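You operate a simulated robot arm through the tools that you are given. There is no shell and no other tool. Be economical: measure what you need, move in short steps, check, and stop when the job is done.

You run a simulated robot arm. Do the job below in one go: nothing can be reset, and whatever is moved stays where it is left.

JOB
Take the funnel out and stopper both filled flasks.
Fine: stand the funnel in its cup first; push each stopper in till its top sits on the rim.

It is judged by the outcome, as a careful person would: the job done as asked, and still so three seconds after it is handed in. It fails if anything else is knocked over, pushed out of place, dropped, spilled or broken. A push-on lid holds only when it is set on centred and level and pressed home; a screw cap is set on level and turned clockwise until tight.

ROBOT AND FRAMES
A 7-joint arm with a two-finger parallel gripper, fixed in place. Base frame: the origin is at the foot of the arm, x ahead of it, y to its left, z up; the work surface is at about z = 0.8. Lengths are in m, angles in degrees, forces in N, time in s.
Its first joint turns from -166.0 to 166.0 degrees. Payload 4.4 kg.
The tool frame sits at the grasp point between the pads (the TCP): z along the fingers, y along the line on which they close. The tips reach 0.023 m beyond it. The gripper opens to 0.094 m. The fingers are 0.038 m wide and 0.01 m thick; the gripper's body (0.054 by 0.096 m) begins 0.039 m behind the TCP.
Orientation is that of the tool frame in the base frame, as a unit quaternion [w, x, y, z]. With the fingers straight down and closing along the base's y, the tool's x points along the base's -x, its y along +y and its z along -z.

CONTROLS
- The arm moves only by the tool servo_tool. Its argument "moves" is one flat list of numbers, 7 for each row, row after row: the shift along the base's x, y, z in units of 30 mm (1.0 is 30 mm), then the turn, a rotation vector about the base's x, y, z in units of 5 degrees (1.0 is 5 degrees), then the finger opening in mm, from 0 to 94. In form: [tx, ty, tz, ax, ay, az, gripper, tx, ty, tz, ax, ay, az, gripper, ...]. A call has 1 to 12 rows; each row shifts and turns the commanded pose from where the row before left it. A call with a number of a shift or a turn outside -1 to 1 is refused whole. A row lasts 0.2 s, in which the tool goes at most 0.05 m and 8.6 degrees; a call with a longer step from one row to the next is refused whole, and so is a gripper value outside its range. A pose out of reach is approached as far as the arm can. The call stops where the force on the tool passes 90 N (or 10 N more than at its start, if that is more) or the arm is blocked; 0.2 s more then pass. Each finger travels about 0.072 m/s and halts on what it meets, pressing with about 32 N; the grip force reading is that of the motor and also rises with nothing between the fingers. The clock runs only during rows and for 0.2 s after the last one: add rows that do not move to give the fingers time. It gives the time, the measured TCP pose, the force on the tool (base axes), the opening and the grip force at its end, in the units of the frame above (readings bear some noise), with the torque about the TCP (base axes, N m) and any sound that the robot's microphone picked up, and new pictures: "pictures" is both (left out), scene, wrist or none.
- Cameras (640 x 400 px; columns grow to the right, rows downward): "scene" is fixed at [0.3994, -0.6504, 1.4835]; the picture's right is [0.94, -0.35, 0.00], its down [-0.17, -0.46, -0.87] and it looks along [0.30, 0.81, -0.50] (base axes); focal length 339 px, centre (320, 200). "wrist" rides on the gripper at [0.086, 0.016, -0.074] in the tool frame; the picture's right is [-0.18, 0.98, 0.00], its down [-0.58, -0.11, -0.81] and it looks along [-0.79, -0.15, 0.59] (tool axes); focal length 243 px, centre (320, 200). There is no depth. A picture from a camera that has moved, and an enlarged one, comes with that camera's place and axes in the base frame and with its lens.
- enlarge(camera, box): a new picture of the part [left, top, right, bottom] of that camera's present view, enlarged. It takes no simulated time.
- job_done(): hands the job in; it is judged then, once.

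Go step by step. Nothing tells you positions but the pictures and the camera data: compare them with the known pose of the tool, close in by small moves and look again before you grip or let go. The budget is 120 turns and 200 pictures, counting those below and the enlarged ones. Unless the task says otherwise, let go and move clear before handing in, and close with one line.

The tools are called after ">>>" by a JSON object that holds its "name" and its "arguments". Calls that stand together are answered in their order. servo_tool: Moves the arm, as the interface text tells. Its arguments: {"type":"object","properties":{"moves":{"type":"array","items":{"type":"number"}},"pictures":{"type":"string","enum":["both","scene","wrist","none"]}},"required":["moves"]} The other tools are called the same way: enlarge (camera, box) takes an enlarged picture of a part of a camera's view; job_done () hands the job in.

At the start:

```text
clock: 0.0
tcp_pos: [0.7997, 0.0706, 1.1446]
tool_rot: [0.0, 0.001, 1.0, 0.0]
wrist_force: [-0.4, -0.4, 0.5]
wrist_torque: [0.01, 0.0, 0.0]
finger_gap: 0.0944
grasp_force: 0.0
```

scene: 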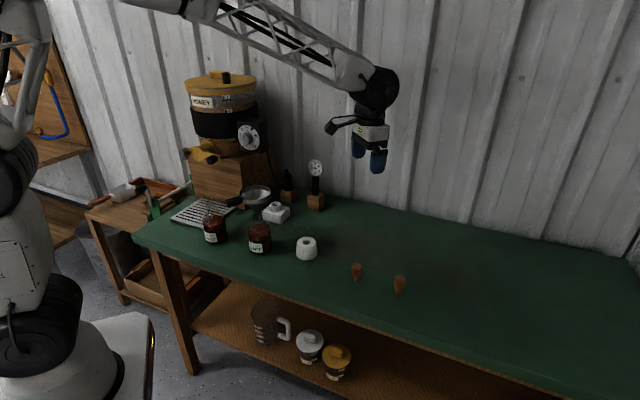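
wrist: 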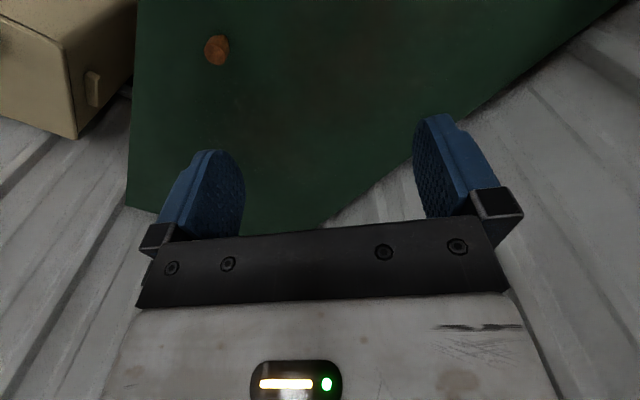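

I see a bench with dark jars or flasks, a white cup, two brown stoppers and a funnel-like item. I'll enlarge the picture to identify them.

>>> {"name": "enlarge", "arguments": {"camera": "scene", "box": [170, 150, 330, 270]}}

>>> {"name": "enlarge", "arguments": {"camera": "scene", "box": [280, 220, 440, 310]}}

```text
3.33 times, centred on (250, 210) of scene
camera zoom: at [0.3994, -0.6504, 1.4835], right [0.94, -0.35, 0.0], down [-0.17, -0.46, -0.87], along [0.3, 0.81, -0.5], focal length 1129 px, centre (553, 167)
```

zoom: 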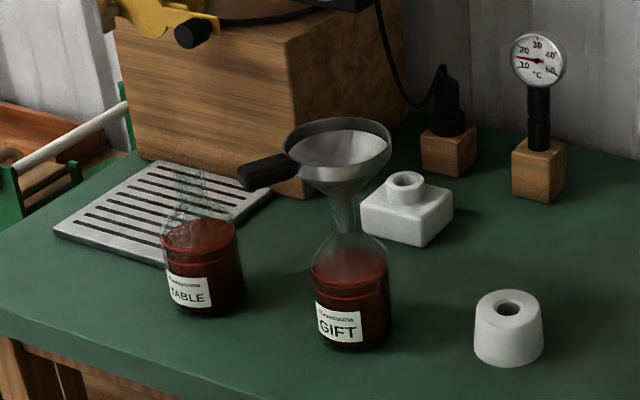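

```text
4.00 times, centred on (360, 265) of scene
camera zoom: at [0.3994, -0.6504, 1.4835], right [0.94, -0.35, 0.0], down [-0.17, -0.46, -0.87], along [0.3, 0.81, -0.5], focal length 1355 px, centre (160, -60)
```

zoom: 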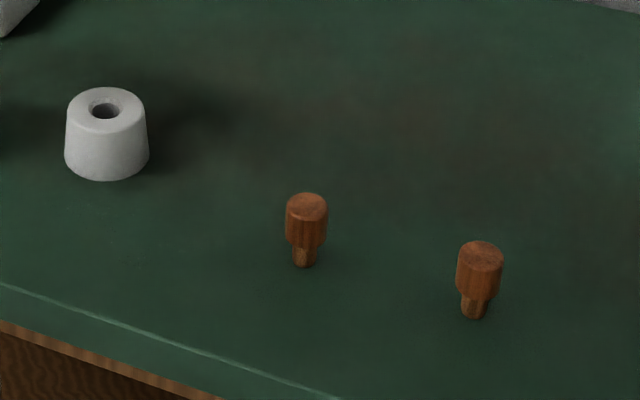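

The GIFT flask holds the funnel at about (0.52, 0.22), with its handle towards -x. The TABLE flask is near (0.39, 0.33), the round cup near (0.64, 0.13), and the stoppers near (0.738, -0.026) and (0.824, -0.111). I'll move above the handle and look from there.

>>> {"name": "servo_tool", "arguments": {"moves": [-1, 0.3, 0.4, 0, 0, 0, 94, -1, 0.3, 0.4, 0, 0, 0, 94, -1, 0.3, 0.2, 0, 0, 0, 94, -1, 0.3, 0.2, 0, 0, 0, 94, -1, 0.3, 0.2, 0, 0, 0, 94, -1, 0.4, 0.2, 0, 0, 0, 94, -1, 0.4, 0.2, 0, 0, 0, 94, -1, 0.4, 0, 0, 0, 0, 94, -1, 0.4, 0, 0, 0, 0, 94, -1, 0.4, 0, 0, 0, 0, 94, -1, 0.5, 0, 0, 0, 0, 94, -1, 0.5, 0, 0, 0, 0, 94]}}

```text
clock: 2.6
tcp_pos: [0.4405, 0.2054, 1.1975]
tool_rot: [0.0, 0.0, 1.0, 0.0]
wrist_force: [0.6, -0.5, -0.4]
wrist_torque: [0.0, 0.01, 0.0]
finger_gap: 0.0941
grasp_force: 0.2
camera wrist: at [0.3544, 0.2216, 1.2718], right [0.18, 0.98, 0.0], down [0.58, -0.11, 0.81], along [0.79, -0.15, -0.59], focal length 243 px, centre (320, 200)
```

scene: 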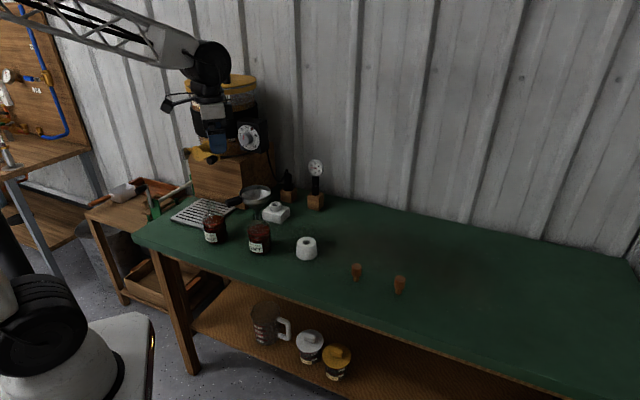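
wrist: 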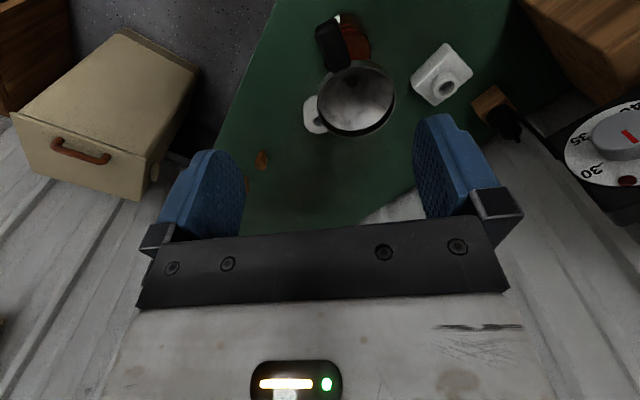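

I can see the funnel, with its black handle pointing back towards the robot. I'll enlarge it for measurement.

>>> {"name": "enlarge", "arguments": {"camera": "wrist", "box": [280, 0, 480, 140]}}

>>> {"name": "enlarge", "arguments": {"camera": "scene", "box": [195, 175, 295, 260]}}

```text
2.86 times, centred on (380, 70) of wrist
camera zoom: at [0.3544, 0.2216, 1.2718], right [0.18, 0.98, 0.0], down [0.58, -0.11, 0.81], along [0.79, -0.15, -0.59], focal length 693 px, centre (149, 571)
```

zoom: 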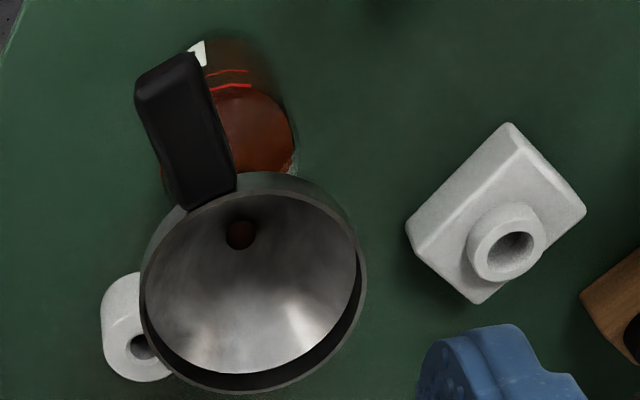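

```text
4.71 times, centred on (245, 218) of scene
camera zoom: at [0.3994, -0.6504, 1.4835], right [0.94, -0.35, 0.0], down [-0.17, -0.46, -0.87], along [0.3, 0.81, -0.5], focal length 1594 px, centre (673, 118)
```

zoom: 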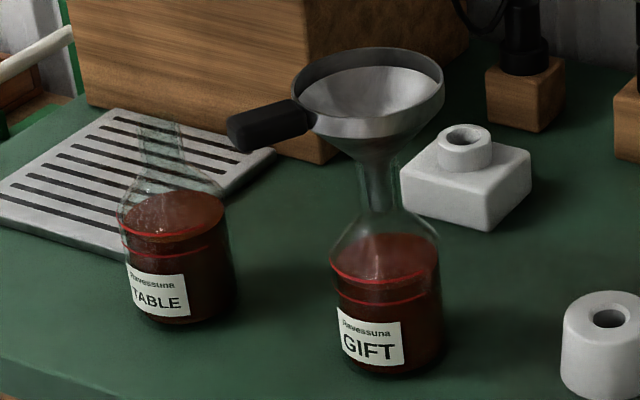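

Triangulating both views puts the funnel axis near (0.5245, 0.233) with its rim at z≈0.996. The handle end is at (0.440, 0.2105), yawed about 15°. I'll turn to line up and descend to just above it.

>>> {"name": "servo_tool", "arguments": {"moves": [0.18, 0.1, -1, 0, 0, 1, 60, 0.18, 0.1, -1, 0, 0, 1, 60, 0.19, 0.1, -1, 0, 0, 1, 60, 0, 0, -1, 0, 0, 0, 60, 0, 0, -0.7, 0, 0, 0, 60]}}

>>> {"name": "enlarge", "arguments": {"camera": "scene", "box": [195, 145, 295, 230]}}

```text
clock: 3.8
tcp_pos: [0.4571, 0.2148, 1.0555]
tool_rot: [0.0, -0.13, 0.991, 0.0]
wrist_force: [-0.3, 0.5, -0.1]
wrist_torque: [0.01, 0.04, 0.0]
finger_gap: 0.06
grasp_force: 0.0
camera wrist: at [0.3694, 0.2066, 1.1318], right [-0.08, 1.0, 0.0], down [0.59, 0.05, 0.81], along [0.8, 0.06, -0.59], focal length 243 px, centre (320, 200)
```

scene: 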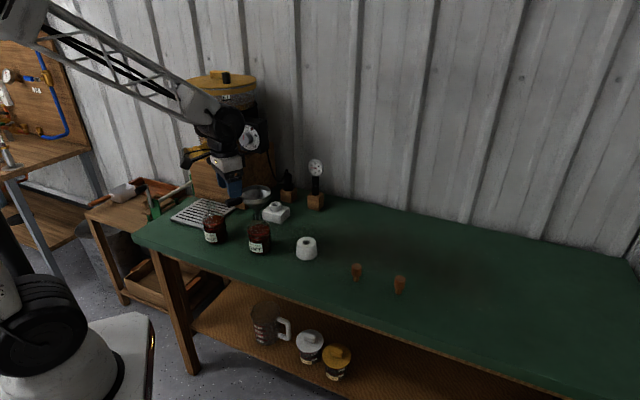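
wrist: 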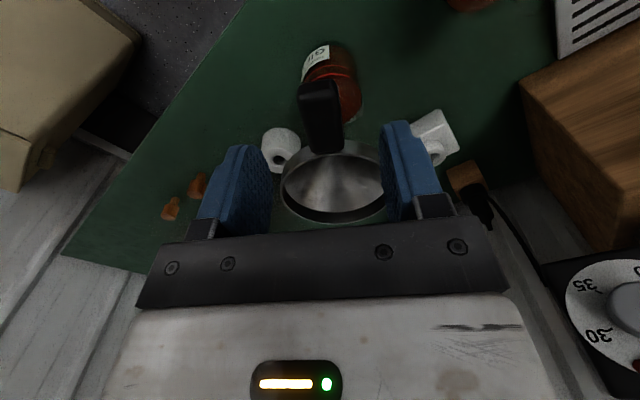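

```text
4.71 times, centred on (245, 188) of scene
camera zoom: at [0.3994, -0.6504, 1.4835], right [0.94, -0.35, 0.0], down [-0.17, -0.46, -0.87], along [0.3, 0.81, -0.5], focal length 1594 px, centre (673, 259)
```

zoom: 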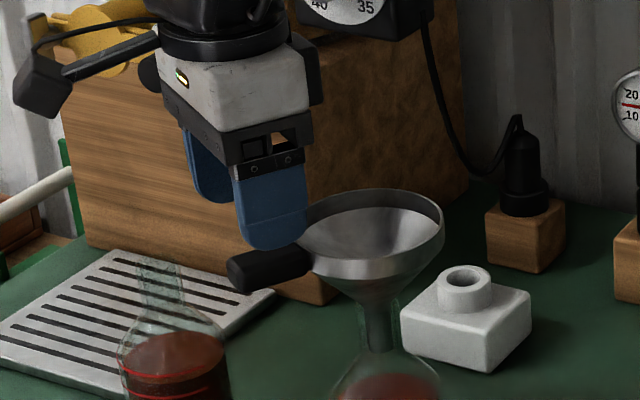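

The handle is centred between the fingers. I'll shift 3 mm back from the rim, descend and close.

>>> {"name": "servo_tool", "arguments": {"moves": [-0.1, -0.03, -1, 0, 0, 0, 60, 0, 0, -0.8, 0, 0, 0, 60, 0, 0, -0.5, 0, 0, 0, 60, 0, 0, 0, 0, 0, 0, 60]}}

>>> {"name": "enlarge", "arguments": {"camera": "scene", "box": [195, 145, 295, 230]}}

```text
clock: 4.8
tcp_pos: [0.4553, 0.2122, 0.9867]
tool_rot: [-0.001, -0.13, 0.991, 0.0]
wrist_force: [0.4, 0.0, -0.1]
wrist_torque: [0.03, 0.02, -0.02]
finger_gap: 0.06
grasp_force: 0.0
camera wrist: at [0.3673, 0.2054, 1.0624], right [-0.08, 1.0, 0.0], down [0.59, 0.05, 0.81], along [0.8, 0.06, -0.59], focal length 243 px, centre (320, 200)
```

scene: 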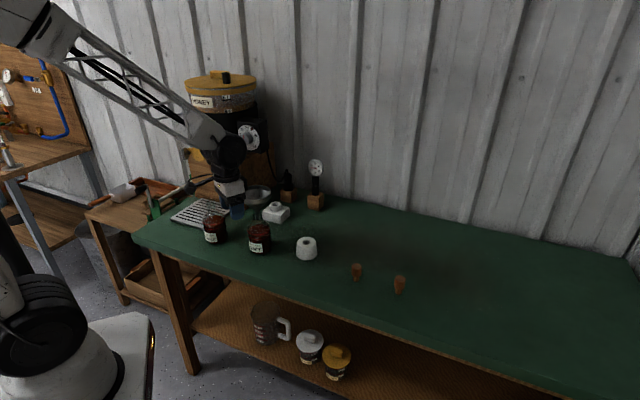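
wrist: 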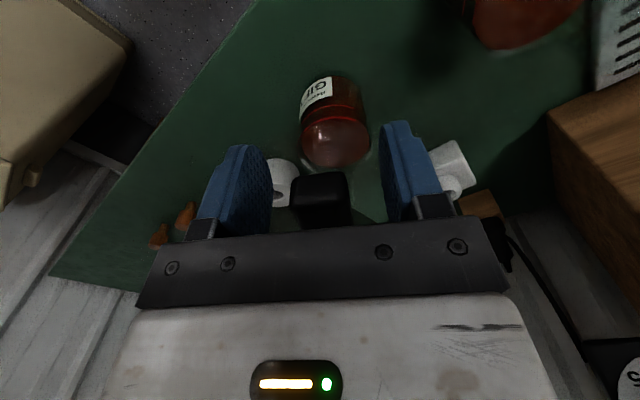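

```text
4.71 times, centred on (245, 188) of scene
camera zoom: at [0.3994, -0.6504, 1.4835], right [0.94, -0.35, 0.0], down [-0.17, -0.46, -0.87], along [0.3, 0.81, -0.5], focal length 1594 px, centre (673, 259)
```

zoom: 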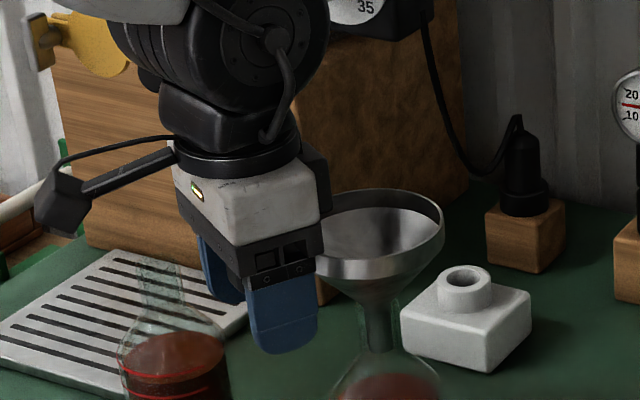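

The fingers straddle the handle with nothing touching. Closing now.

>>> {"name": "servo_tool", "arguments": {"moves": [0, 0, 0, 0, 0, 0, 30, 0, 0, 0, 0, 0, 0, 10, 0, 0, 0, 0, 0, 0, 0, 0, 0, 0, 0, 0, 0, 0]}}

>>> {"name": "enlarge", "arguments": {"camera": "scene", "box": [195, 145, 295, 230]}}

```text
clock: 5.8
tcp_pos: [0.455, 0.213, 0.9873]
tool_rot: [0.0, -0.13, 0.991, 0.0]
wrist_force: [-0.1, 0.0, 0.4]
wrist_torque: [-0.02, 0.04, 0.02]
finger_gap: 0.0236
grasp_force: 32.1
camera wrist: at [0.3674, 0.2055, 1.0625], right [-0.08, 1.0, 0.0], down [0.59, 0.05, 0.81], along [0.8, 0.06, -0.59], focal length 243 px, centre (320, 200)
```

scene: 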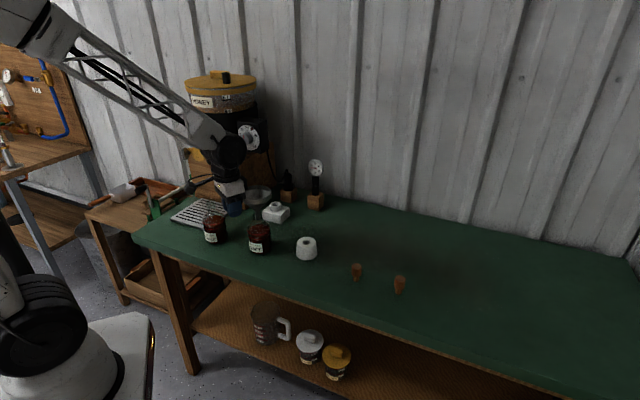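
wrist: 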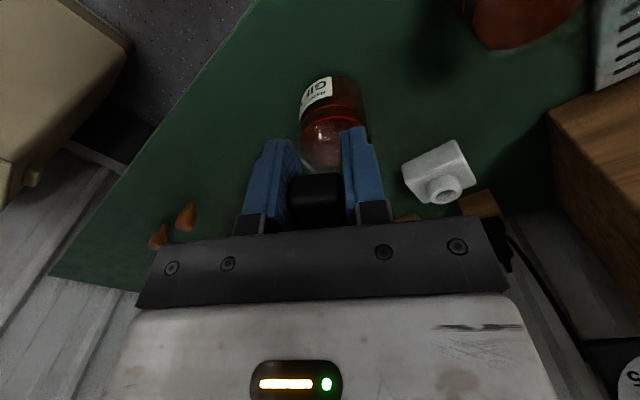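

```text
4.71 times, centred on (245, 188) of scene
camera zoom: at [0.3994, -0.6504, 1.4835], right [0.94, -0.35, 0.0], down [-0.17, -0.46, -0.87], along [0.3, 0.81, -0.5], focal length 1594 px, centre (673, 259)
```

zoom: 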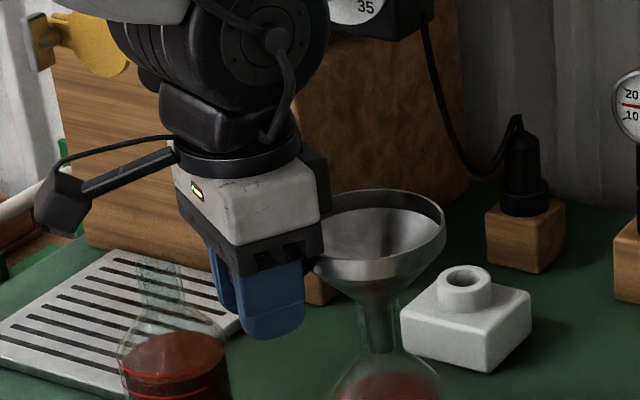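

Gripped at 23.6 mm, and the funnel looks undisturbed. I'll lift straight up slowly and check that it comes free.

>>> {"name": "servo_tool", "arguments": {"moves": [0, 0, 0.3, 0, 0, 0, 0, 0, 0, 0.5, 0, 0, 0, 0, 0, 0, 0.6, 0, 0, 0, 0, 0, 0, 0.7, 0, 0, 0, 0, 0, 0, 0.7, 0, 0, 0, 0, 0, 0, 0.7, 0, 0, 0, 0]}}

>>> {"name": "enlarge", "arguments": {"camera": "scene", "box": [195, 125, 315, 260]}}

```text
clock: 7.2
tcp_pos: [0.4556, 0.2145, 1.0922]
tool_rot: [0.001, -0.13, 0.991, 0.0]
wrist_force: [0.2, -0.2, -0.5]
wrist_torque: [-0.04, 0.07, -0.02]
finger_gap: 0.0234
grasp_force: 31.6
camera wrist: at [0.3676, 0.2071, 1.1673], right [-0.08, 1.0, 0.0], down [0.59, 0.05, 0.81], along [0.8, 0.06, -0.59], focal length 243 px, centre (320, 200)
```

scene: 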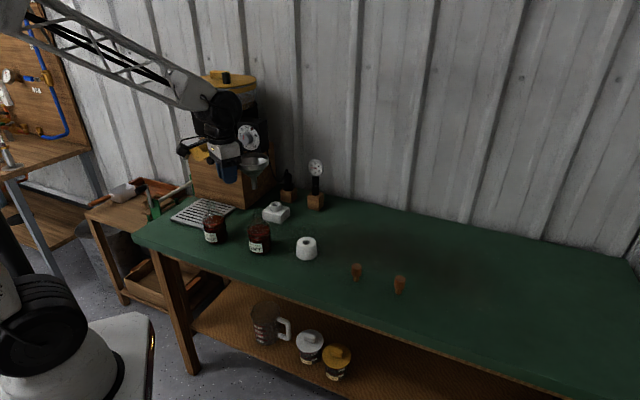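
wrist: 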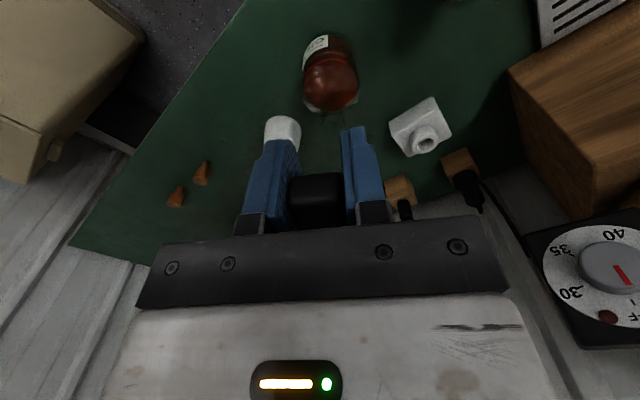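

```text
2.96 times, centred on (255, 192) of scene
camera zoom: at [0.3994, -0.6504, 1.4835], right [0.94, -0.35, 0.0], down [-0.17, -0.46, -0.87], along [0.3, 0.81, -0.5], focal length 1003 px, centre (513, 222)
```

zoom: 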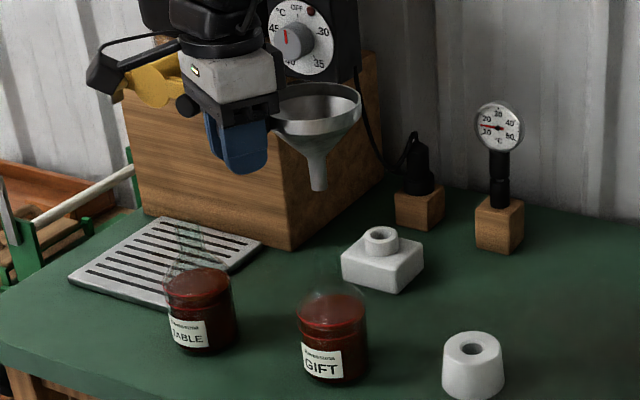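

The funnel is free, and its tip is about 83 mm below the rim. I need to decide which white piece is its cup, so I'll look at both closely.

>>> {"name": "enlarge", "arguments": {"camera": "scene", "box": [255, 195, 325, 265]}}

>>> {"name": "enlarge", "arguments": {"camera": "wrist", "box": [370, 80, 470, 170]}}

```text
5.71 times, centred on (290, 230) of scene
camera zoom: at [0.3994, -0.6504, 1.4835], right [0.94, -0.35, 0.0], down [-0.17, -0.46, -0.87], along [0.3, 0.81, -0.5], focal length 1935 px, centre (491, 29)
```

zoom: 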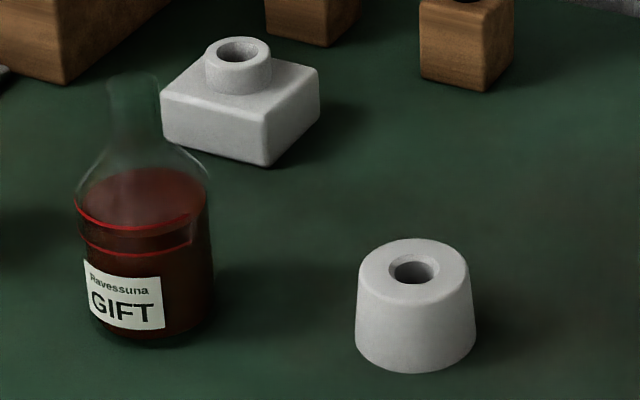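

```text
4.44 times, centred on (420, 125) of wrist
camera zoom: at [0.3676, 0.2071, 1.1673], right [-0.08, 1.0, 0.0], down [0.59, 0.05, 0.81], along [0.8, 0.06, -0.59], focal length 1078 px, centre (-124, 533)
```

zoom: 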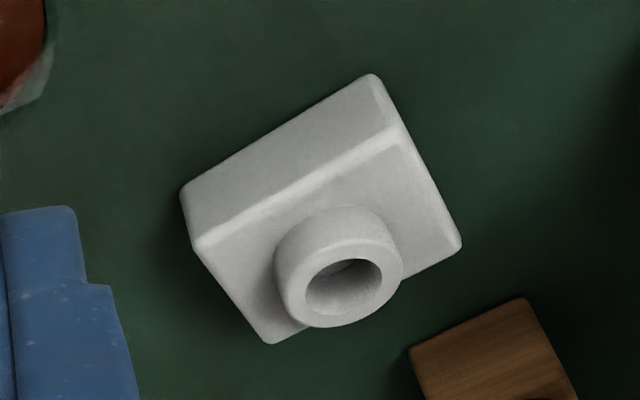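

Both white pieces have holes, but the round tapered one reads as the cup. It is at about (0.653, 0.156), with its top at z≈0.845. I'll carry the funnel above it.

>>> {"name": "servo_tool", "arguments": {"moves": [0.7, -0.42, 0, 0, 0, 0, 0, 0.9, -0.54, 0, 0, 0, 0, 0, 0.9, -0.54, -0.4, 0, 0, 0, 0, 0.9, -0.54, -0.6, 0, 0, 0, 0, 0.88, -0.53, -0.6, 0, 0, 0, 0, 0, 0, -0.6, 0, 0, 0, 0, 0, 0, -0.6, 0, 0, 0, 0, 0, 0, -0.6, 0, 0, 0, 0]}}

>>> {"name": "enlarge", "arguments": {"camera": "scene", "box": [250, 165, 350, 265]}}

```text
clock: 9.0
tcp_pos: [0.584, 0.1392, 0.9895]
tool_rot: [0.0, -0.13, 0.992, 0.0]
wrist_force: [-0.6, 0.3, -1.4]
wrist_torque: [-0.05, 0.07, 0.02]
finger_gap: 0.0238
grasp_force: 32.3
camera wrist: at [0.4969, 0.1311, 1.0648], right [-0.08, 1.0, 0.0], down [0.59, 0.05, 0.81], along [0.8, 0.06, -0.59], focal length 243 px, centre (320, 200)
```

scene: 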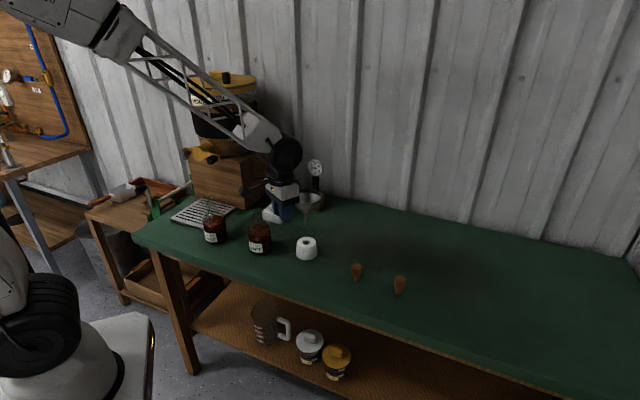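
wrist: 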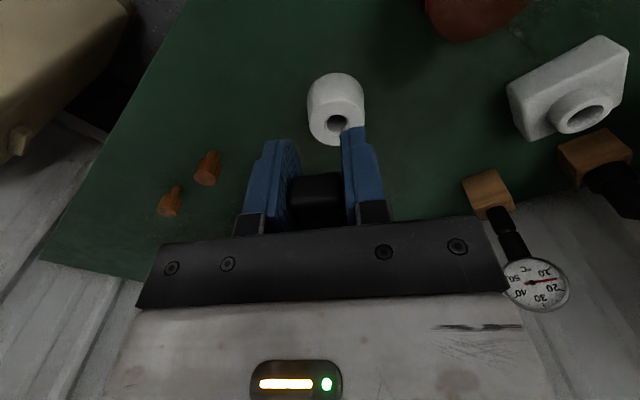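

```text
4.00 times, centred on (300, 215) of scene
camera zoom: at [0.3994, -0.6504, 1.4835], right [0.94, -0.35, 0.0], down [-0.17, -0.46, -0.87], along [0.3, 0.81, -0.5], focal length 1355 px, centre (400, 140)
```

zoom: 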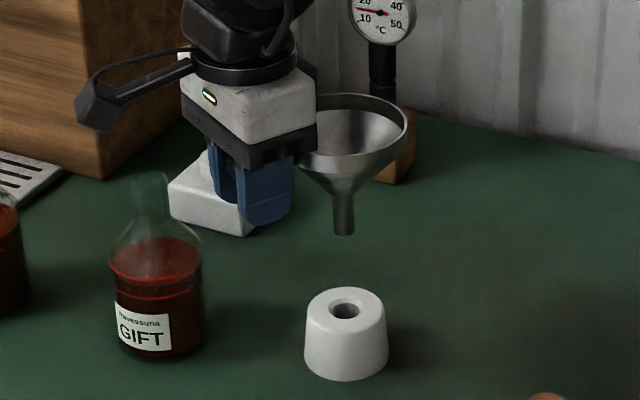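

The funnel is above the cup. I'll check the stem in the wrist view.

>>> {"name": "enlarge", "arguments": {"camera": "wrist", "box": [270, 60, 400, 230]}}

>>> {"name": "enlarge", "arguments": {"camera": "scene", "box": [290, 185, 330, 265]}}

```text
2.35 times, centred on (335, 145) of wrist
camera zoom: at [0.4969, 0.1311, 1.0648], right [-0.08, 1.0, 0.0], down [0.59, 0.05, 0.81], along [0.8, 0.06, -0.59], focal length 571 px, centre (285, 329)
```

zoom: 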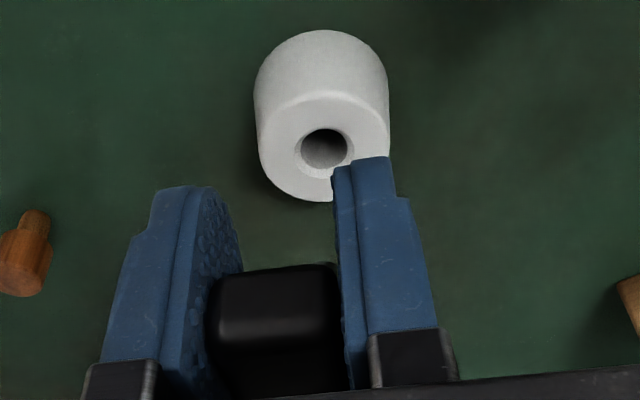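

```text
5.00 times, centred on (310, 225) of scene
camera zoom: at [0.3994, -0.6504, 1.4835], right [0.94, -0.35, 0.0], down [-0.17, -0.46, -0.87], along [0.3, 0.81, -0.5], focal length 1693 px, centre (370, 75)
```

zoom: 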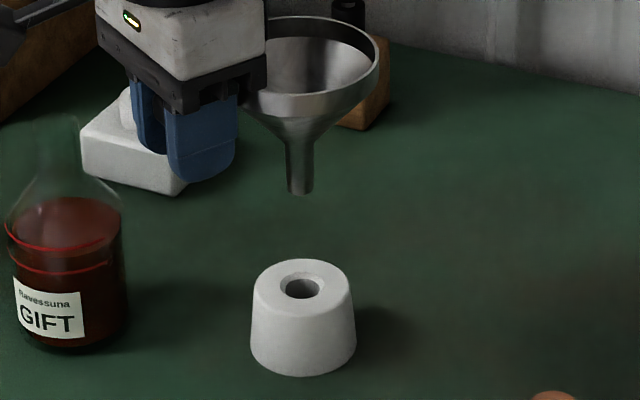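

The scene view shows the stem lined up sideways with the hole, and the wrist view suggests about 2 mm further in +y. I'll adjust and lower the tip to just above the hole.

>>> {"name": "servo_tool", "arguments": {"moves": [0.03, 0.05, -0.5, 0, 0, 0, 0, 0, 0, -0.6, 0, 0, 0, 0, 0, 0, -0.5, 0, 0, 0, 0, 0, 0, 0, 0, 0, 0, 0]}}

>>> {"name": "enlarge", "arguments": {"camera": "scene", "box": [285, 195, 335, 265]}}

>>> {"name": "enlarge", "arguments": {"camera": "wrist", "box": [270, 60, 400, 230]}}

```text
clock: 10.0
tcp_pos: [0.5826, 0.1393, 0.9432]
tool_rot: [0.001, -0.131, 0.991, -0.001]
wrist_force: [-0.1, 0.7, -0.2]
wrist_torque: [-0.01, 0.07, -0.01]
finger_gap: 0.0235
grasp_force: 32.0
camera wrist: at [0.4954, 0.1319, 1.0174], right [-0.08, 1.0, 0.0], down [0.59, 0.05, 0.81], along [0.8, 0.06, -0.59], focal length 243 px, centre (320, 200)
```

scene: 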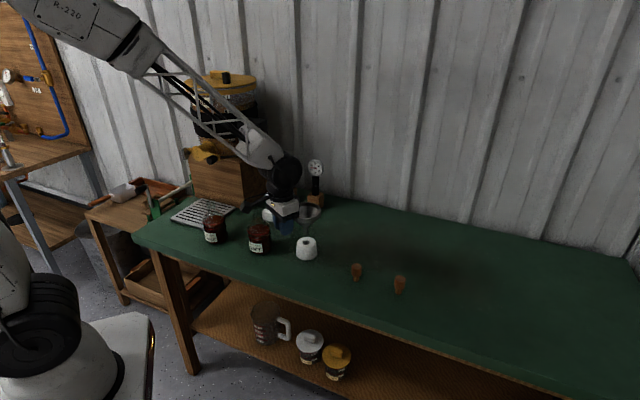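
wrist: 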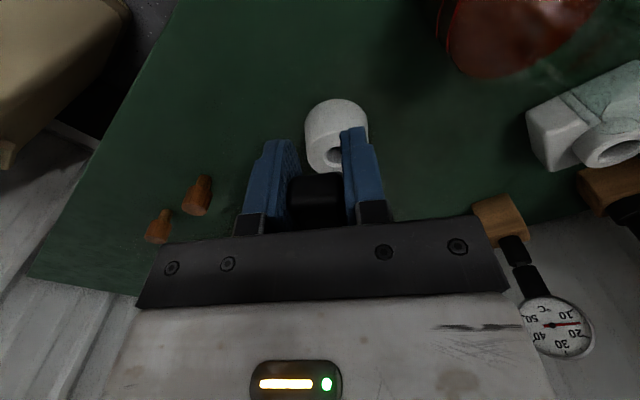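

```text
5.71 times, centred on (310, 230) of scene
camera zoom: at [0.3994, -0.6504, 1.4835], right [0.94, -0.35, 0.0], down [-0.17, -0.46, -0.87], along [0.3, 0.81, -0.5], focal length 1935 px, centre (377, 29)
```

zoom: 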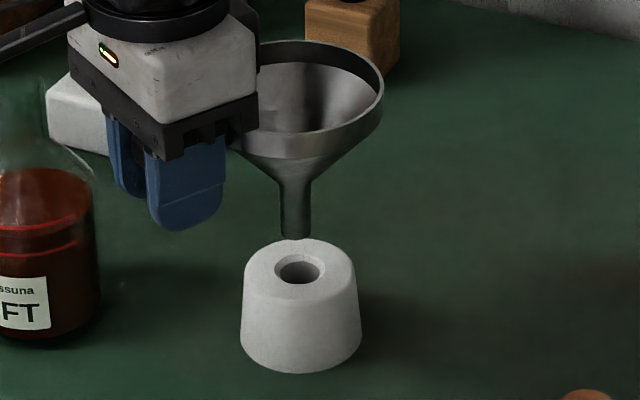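

```text
2.35 times, centred on (335, 145) of wrist
camera zoom: at [0.4954, 0.1319, 1.0174], right [-0.08, 1.0, 0.0], down [0.59, 0.05, 0.81], along [0.8, 0.06, -0.59], focal length 571 px, centre (285, 329)
```

zoom: 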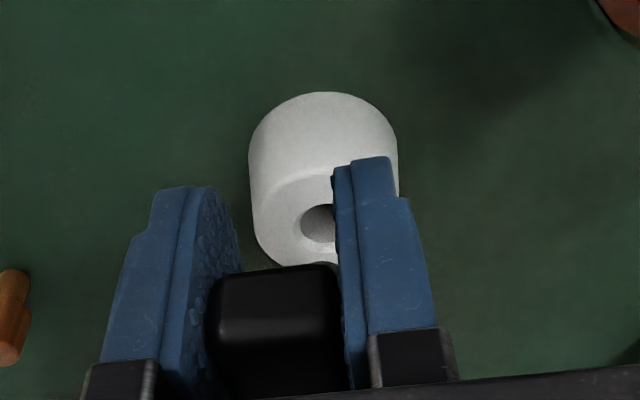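

The tip is close above the cup. I'll look more closely at the stem tip beyond the handle.

>>> {"name": "enlarge", "arguments": {"camera": "wrist", "box": [310, 135, 350, 185]}}

>>> {"name": "enlarge", "arguments": {"camera": "scene", "box": [295, 220, 320, 250]}}

```text
8.00 times, centred on (330, 160) of wrist
camera zoom: at [0.4954, 0.1319, 1.0174], right [-0.08, 1.0, 0.0], down [0.59, 0.05, 0.81], along [0.8, 0.06, -0.59], focal length 1941 px, centre (240, 520)
```

zoom: 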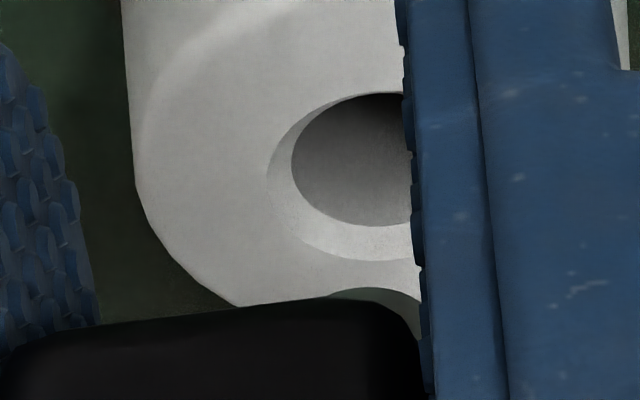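

```text
13.33 times, centred on (308, 235) of scene
camera zoom: at [0.3994, -0.6504, 1.4835], right [0.94, -0.35, 0.0], down [-0.17, -0.46, -0.87], along [0.3, 0.81, -0.5], focal length 4515 px, centre (487, -267)
```

zoom: 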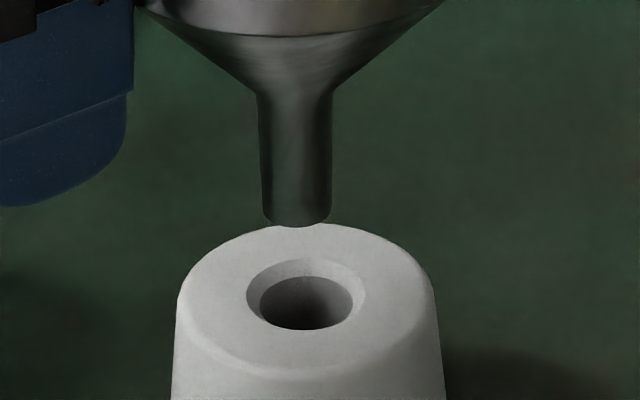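

The tip (15 mm) is centred within about 2 mm of the chamfered hole (28 mm narrowing to 21 mm). I'll nudge +1.5 mm in x and lower the tip into the mouth.

>>> {"name": "servo_tool", "arguments": {"moves": [0.05, 0, -0.3, 0, 0, 0, 0, 0, 0, -0.4, 0, 0, 0, 0, 0, 0, -0.15, 0, 0, 0, 0, 0, 0, 0, 0, 0, 0, 0], "pictures": "none"}}

>>> {"name": "enlarge", "arguments": {"camera": "scene", "box": [290, 215, 325, 260]}}

```text
clock: 11.0
tcp_pos: [0.5855, 0.1386, 0.9163]
tool_rot: [0.0, -0.13, 0.991, -0.001]
wrist_force: [0.1, -0.1, -0.8]
wrist_torque: [-0.03, 0.05, 0.01]
finger_gap: 0.0233
grasp_force: 31.4
```

```text
8.89 times, centred on (308, 238) of scene
camera zoom: at [0.3994, -0.6504, 1.4835], right [0.94, -0.35, 0.0], down [-0.17, -0.46, -0.87], along [0.3, 0.81, -0.5], focal length 3010 px, centre (431, -133)
```

zoom: 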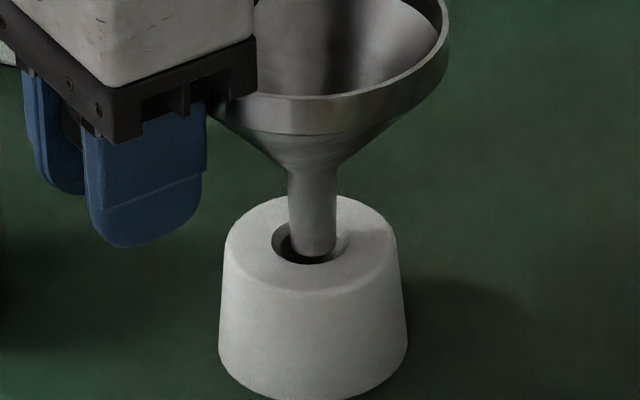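

The tip is entering the hole mouth cleanly. I'll lower it in small steps and watch the force.

>>> {"name": "servo_tool", "arguments": {"moves": [0, 0.03, -0.2, 0, 0, 0, 0, 0, 0.03, -0.2, 0, 0, 0, 0, 0, 0, -0.2, 0, 0, 0, 0, 0, 0, 0, 0, 0, 0, 0], "pictures": "none"}}

>>> {"name": "enlarge", "arguments": {"camera": "scene", "box": [290, 215, 325, 260]}}

```text
clock: 12.0
tcp_pos: [0.585, 0.1406, 0.8977]
tool_rot: [0.0, -0.131, 0.991, 0.0]
wrist_force: [-0.1, 0.6, -0.9]
wrist_torque: [-0.01, 0.08, -0.02]
finger_gap: 0.0237
grasp_force: 31.8
```

```text
8.89 times, centred on (308, 238) of scene
camera zoom: at [0.3994, -0.6504, 1.4835], right [0.94, -0.35, 0.0], down [-0.17, -0.46, -0.87], along [0.3, 0.81, -0.5], focal length 3010 px, centre (431, -133)
```

zoom: 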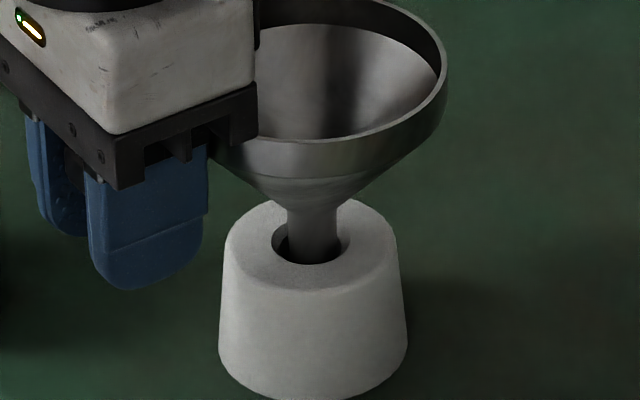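

It's inside with about 14 mm to go. I'll continue in small steps.

>>> {"name": "servo_tool", "arguments": {"moves": [0, 0, -0.15, 0, 0, 0, 0, 0, 0, -0.15, 0, 0, 0, 0, 0, 0, 0, 0, 0, 0, 0], "pictures": "none"}}

>>> {"name": "enlarge", "arguments": {"camera": "scene", "box": [290, 215, 325, 260]}}

```text
clock: 12.8
tcp_pos: [0.5847, 0.1406, 0.8893]
tool_rot: [-0.001, -0.131, 0.991, 0.0]
wrist_force: [0.1, 0.0, -0.6]
wrist_torque: [-0.02, 0.06, 0.01]
finger_gap: 0.0234
grasp_force: 31.8
```

```text
8.89 times, centred on (308, 238) of scene
camera zoom: at [0.3994, -0.6504, 1.4835], right [0.94, -0.35, 0.0], down [-0.17, -0.46, -0.87], along [0.3, 0.81, -0.5], focal length 3010 px, centre (431, -133)
```

zoom: 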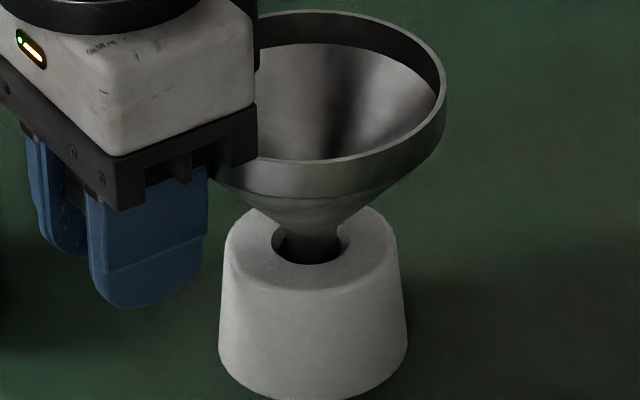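

>>> {"name": "servo_tool", "arguments": {"moves": [0, 0, -0.1, 0, 0, 0, 0, 0, 0, -0.1, 0, 0, 0, 0, 0, 0, 0, 0, 0, 0, 0], "pictures": "none"}}

>>> {"name": "enlarge", "arguments": {"camera": "scene", "box": [290, 215, 325, 260]}}

```text
clock: 13.6
tcp_pos: [0.5848, 0.1401, 0.8825]
tool_rot: [0.001, -0.131, 0.991, 0.0]
wrist_force: [-0.6, -0.6, -0.1]
wrist_torque: [0.0, 0.09, -0.01]
finger_gap: 0.0237
grasp_force: 31.8
```

```text
8.89 times, centred on (308, 238) of scene
camera zoom: at [0.3994, -0.6504, 1.4835], right [0.94, -0.35, 0.0], down [-0.17, -0.46, -0.87], along [0.3, 0.81, -0.5], focal length 3010 px, centre (431, -133)
```

zoom: 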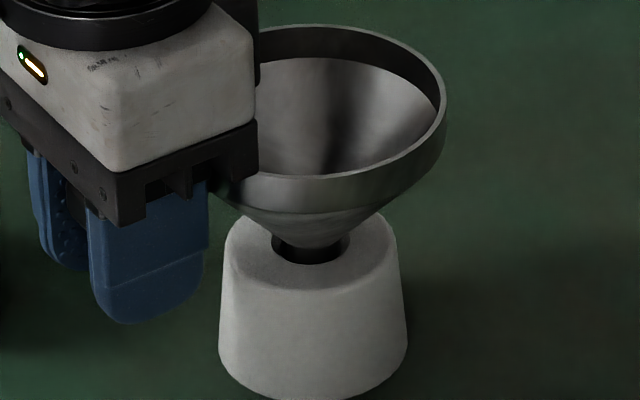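

The cone is nearly on the hole edge. I'll take finer steps until it makes contact.

>>> {"name": "servo_tool", "arguments": {"moves": [0, 0, -0.1, 0, 0, 0, 0, 0, 0, -0.05, 0, 0, 0, 0, 0, 0, 0, 0, 0, 0, 0], "pictures": "none"}}

>>> {"name": "enlarge", "arguments": {"camera": "scene", "box": [290, 215, 325, 260]}}

```text
clock: 14.4
tcp_pos: [0.5852, 0.1401, 0.8803]
tool_rot: [0.001, -0.131, 0.991, 0.001]
wrist_force: [0.2, 1.6, 4.8]
wrist_torque: [0.1, -0.29, 0.13]
finger_gap: 0.0236
grasp_force: 32.0
```

```text
8.89 times, centred on (308, 238) of scene
camera zoom: at [0.3994, -0.6504, 1.4835], right [0.94, -0.35, 0.0], down [-0.17, -0.46, -0.87], along [0.3, 0.81, -0.5], focal length 3010 px, centre (431, -133)
```

zoom: 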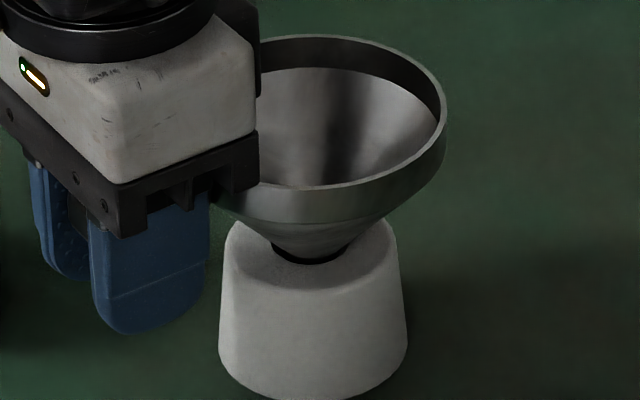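

Contact at about 5 N, so the cone is seated on the cup. I'll relieve the pressure slightly and open.

>>> {"name": "servo_tool", "arguments": {"moves": [0, 0, 0.03, 0, 0, 0, 0, 0, 0, 0, 0, 0, 0, 26, 0, 0, 0, 0, 0, 0, 34, 0, 0, 0, 0, 0, 0, 50, 0, 0, 0, 0, 0, 0, 60]}}

>>> {"name": "enlarge", "arguments": {"camera": "scene", "box": [280, 205, 330, 265]}}

```text
clock: 15.6
tcp_pos: [0.5836, 0.1405, 0.8795]
tool_rot: [-0.001, -0.131, 0.991, 0.0]
wrist_force: [0.4, 0.0, -0.3]
wrist_torque: [0.01, 0.0, -0.01]
finger_gap: 0.0601
grasp_force: 0.0
camera wrist: at [0.4976, 0.1331, 0.9551], right [-0.08, 1.0, 0.0], down [0.59, 0.05, 0.81], along [0.8, 0.06, -0.59], focal length 243 px, centre (320, 200)
```

scene: 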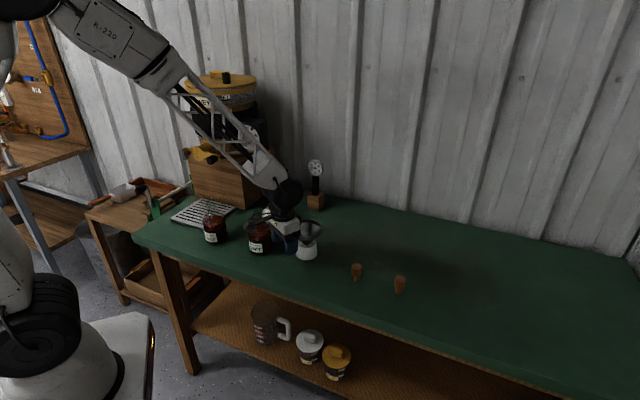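
wrist: 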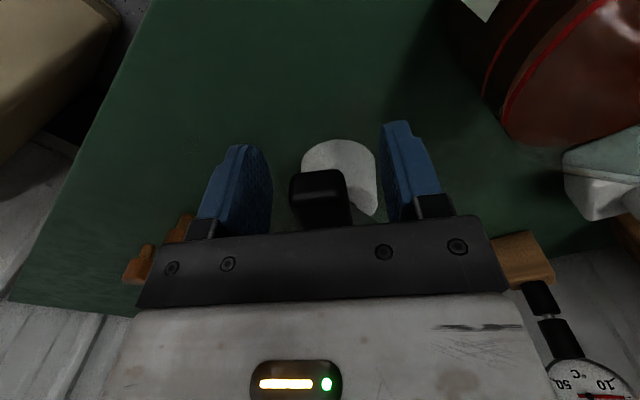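

```text
6.67 times, centred on (305, 235) of scene
camera zoom: at [0.3994, -0.6504, 1.4835], right [0.94, -0.35, 0.0], down [-0.17, -0.46, -0.87], along [0.3, 0.81, -0.5], focal length 2258 px, centre (420, -33)
```

zoom: 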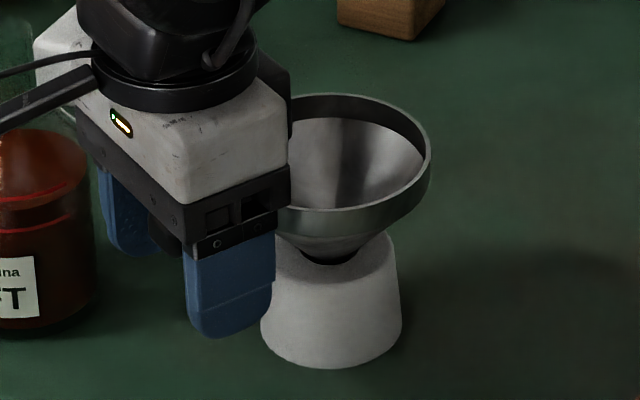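

Released, and the funnel stands in the cup. I'll lift straight up to clear it.

>>> {"name": "servo_tool", "arguments": {"moves": [0, 0, 0.5, 0, 0, 0, 60, 0, 0, 1, 0, 0, 0, 60, 0, 0, 1, 0, 0, 0, 60, 0, 0, 1, 0, 0, 0, 60, 0, 0, 1, 0, 0, 0, 60, 0, 0, 1, 0, 0, 0, 60, 0, 0, 1, 0, 0, 0, 60], "pictures": "none"}}

>>> {"name": "enlarge", "arguments": {"camera": "scene", "box": [190, 170, 330, 265]}}

>>> {"name": "enlarge", "arguments": {"camera": "scene", "box": [340, 250, 420, 310]}}

```text
clock: 17.2
tcp_pos: [0.5821, 0.1392, 1.0739]
tool_rot: [0.0, -0.131, 0.991, 0.0]
wrist_force: [0.6, 1.0, 0.5]
wrist_torque: [0.02, 0.01, 0.04]
finger_gap: 0.06
grasp_force: 0.0
```

```text
4.21 times, centred on (260, 218) of scene
camera zoom: at [0.3994, -0.6504, 1.4835], right [0.94, -0.35, 0.0], down [-0.17, -0.46, -0.87], along [0.3, 0.81, -0.5], focal length 1426 px, centre (573, 126)
```

zoom: 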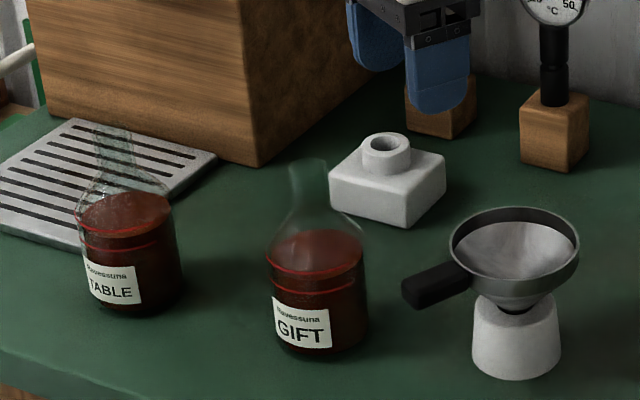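

```text
6.67 times, centred on (380, 280) of scene
camera zoom: at [0.3994, -0.6504, 1.4835], right [0.94, -0.35, 0.0], down [-0.17, -0.46, -0.87], along [0.3, 0.81, -0.5], focal length 2258 px, centre (-80, -333)
```

zoom: 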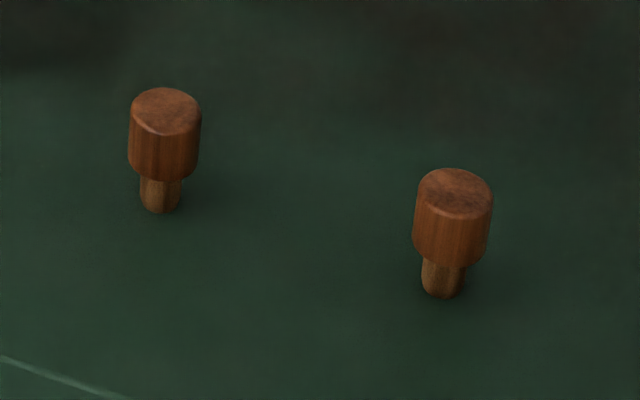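

The funnel stands in its cup. Stopper 1 is at about (0.747, -0.009) and stopper 2 at about (0.835, -0.093), with heads 30 mm wide and tops at z≈0.852. I'll move above stopper 1.

>>> {"name": "servo_tool", "arguments": {"moves": [0.7, -0.7, 0, 0, 0, -1, 60, 0.8, -0.7, 0, 0, 0, -1, 60, 0.8, -0.7, -0.3, 0, 0, -1, 60, 0.8, -0.7, -0.6, 0, 0, 0, 60, 0.8, -0.7, -0.8, 0, 0, 0, 60, 0.8, -0.7, -0.9, 0, 0, 0, 60, 0.8, -0.74, -1, 0, 0, 0, 60, 0, 0, -0.8, 0, 0, 0, 60, 0, 0, 0, 0, 0, 0, 60]}}

>>> {"name": "enlarge", "arguments": {"camera": "scene", "box": [320, 220, 420, 310]}}

>>> {"name": "enlarge", "arguments": {"camera": "wrist", "box": [250, 80, 400, 240]}}

```text
clock: 19.2
tcp_pos: [0.7492, -0.0075, 0.9442]
tool_rot: [0.0, 0.0, 1.0, 0.0]
wrist_force: [0.7, -0.6, 0.5]
wrist_torque: [-0.01, 0.01, 0.0]
finger_gap: 0.0598
grasp_force: 0.0
camera wrist: at [0.663, 0.0076, 1.0188], right [0.18, 0.98, 0.0], down [0.58, -0.11, 0.81], along [0.79, -0.15, -0.59], focal length 243 px, centre (320, 200)
```

scene: 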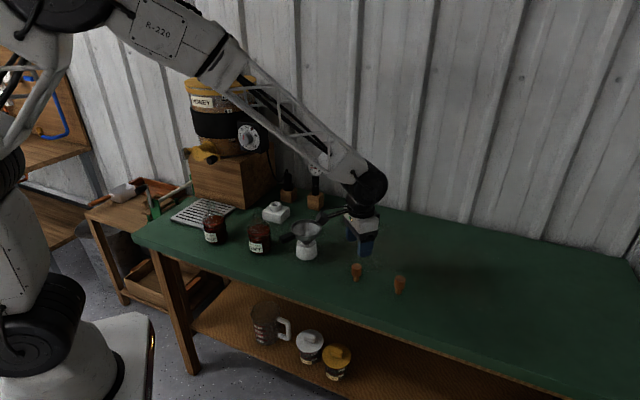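
wrist: 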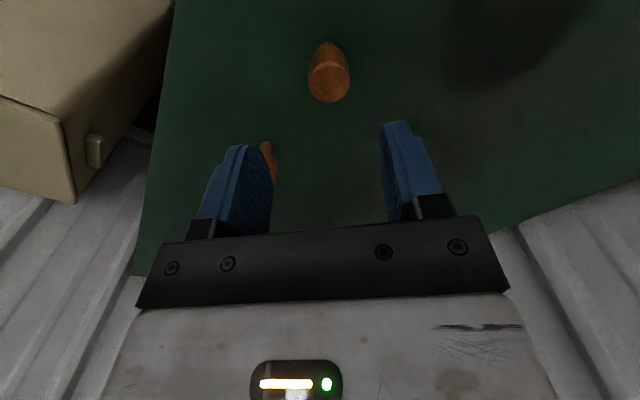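

```text
4.44 times, centred on (370, 265) of scene
camera zoom: at [0.3994, -0.6504, 1.4835], right [0.94, -0.35, 0.0], down [-0.17, -0.46, -0.87], along [0.3, 0.81, -0.5], focal length 1505 px, centre (98, -89)
```

zoom: 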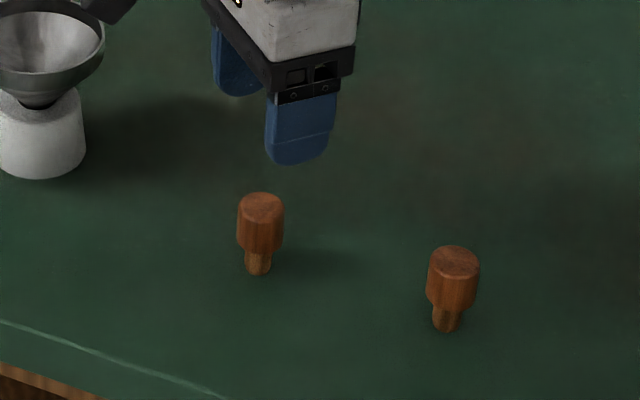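

```text
2.50 times, centred on (325, 160) of wrist
camera zoom: at [0.663, 0.0076, 1.0188], right [0.18, 0.98, 0.0], down [0.58, -0.11, 0.81], along [0.79, -0.15, -0.59], focal length 606 px, centre (308, 300)
```

zoom: 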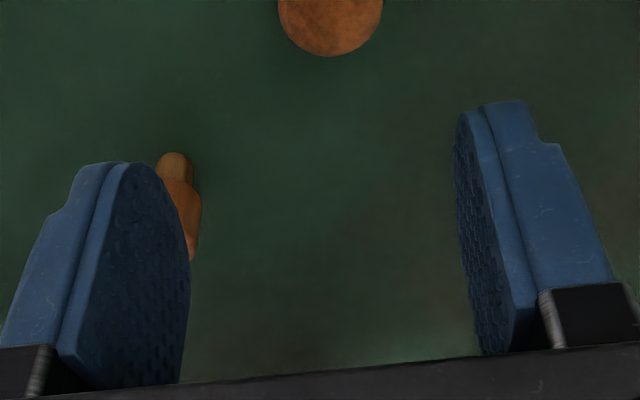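

In the wrist view the stopper is about 5 mm to +y of the gripper axis and aligned in x. I'll correct and drop to just above the head.

>>> {"name": "servo_tool", "arguments": {"moves": [0, 0.18, -0.6, 0, 0, 0, 60, 0, 0, -0.8, 0, 0, 0, 60, 0, 0, -0.4, 0, 0, 0, 60, 0, 0, 0, 0, 0, 0, 60], "pictures": "wrist"}}

>>> {"name": "enlarge", "arguments": {"camera": "scene", "box": [330, 240, 400, 300]}}

```text
clock: 20.2
tcp_pos: [0.7485, -0.0031, 0.8896]
tool_rot: [0.0, 0.0, 1.0, 0.0]
wrist_force: [0.4, 0.7, -0.2]
wrist_torque: [-0.01, -0.01, -0.01]
finger_gap: 0.06
grasp_force: 0.1
camera wrist: at [0.6635, 0.0127, 0.9651], right [0.18, 0.98, 0.0], down [0.58, -0.11, 0.81], along [0.79, -0.15, -0.59], focal length 243 px, centre (320, 200)
```

wrist: 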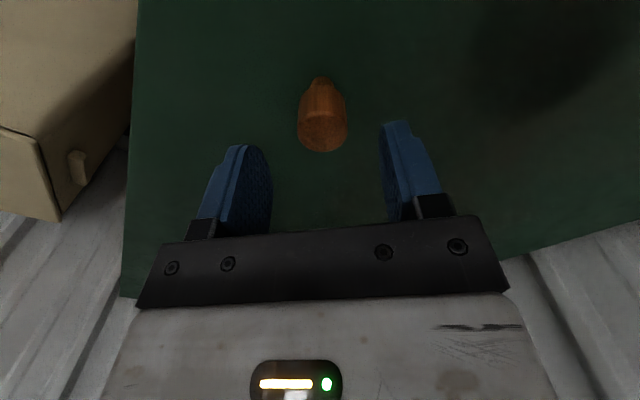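

```text
6.67 times, centred on (365, 270) of scene
camera zoom: at [0.3994, -0.6504, 1.4835], right [0.94, -0.35, 0.0], down [-0.17, -0.46, -0.87], along [0.3, 0.81, -0.5], focal length 2258 px, centre (20, -267)
```

zoom: 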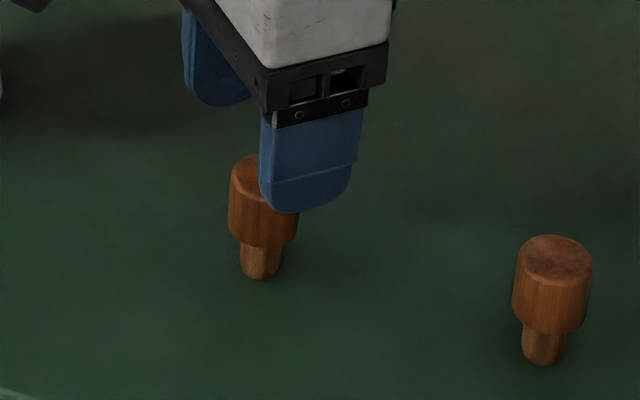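

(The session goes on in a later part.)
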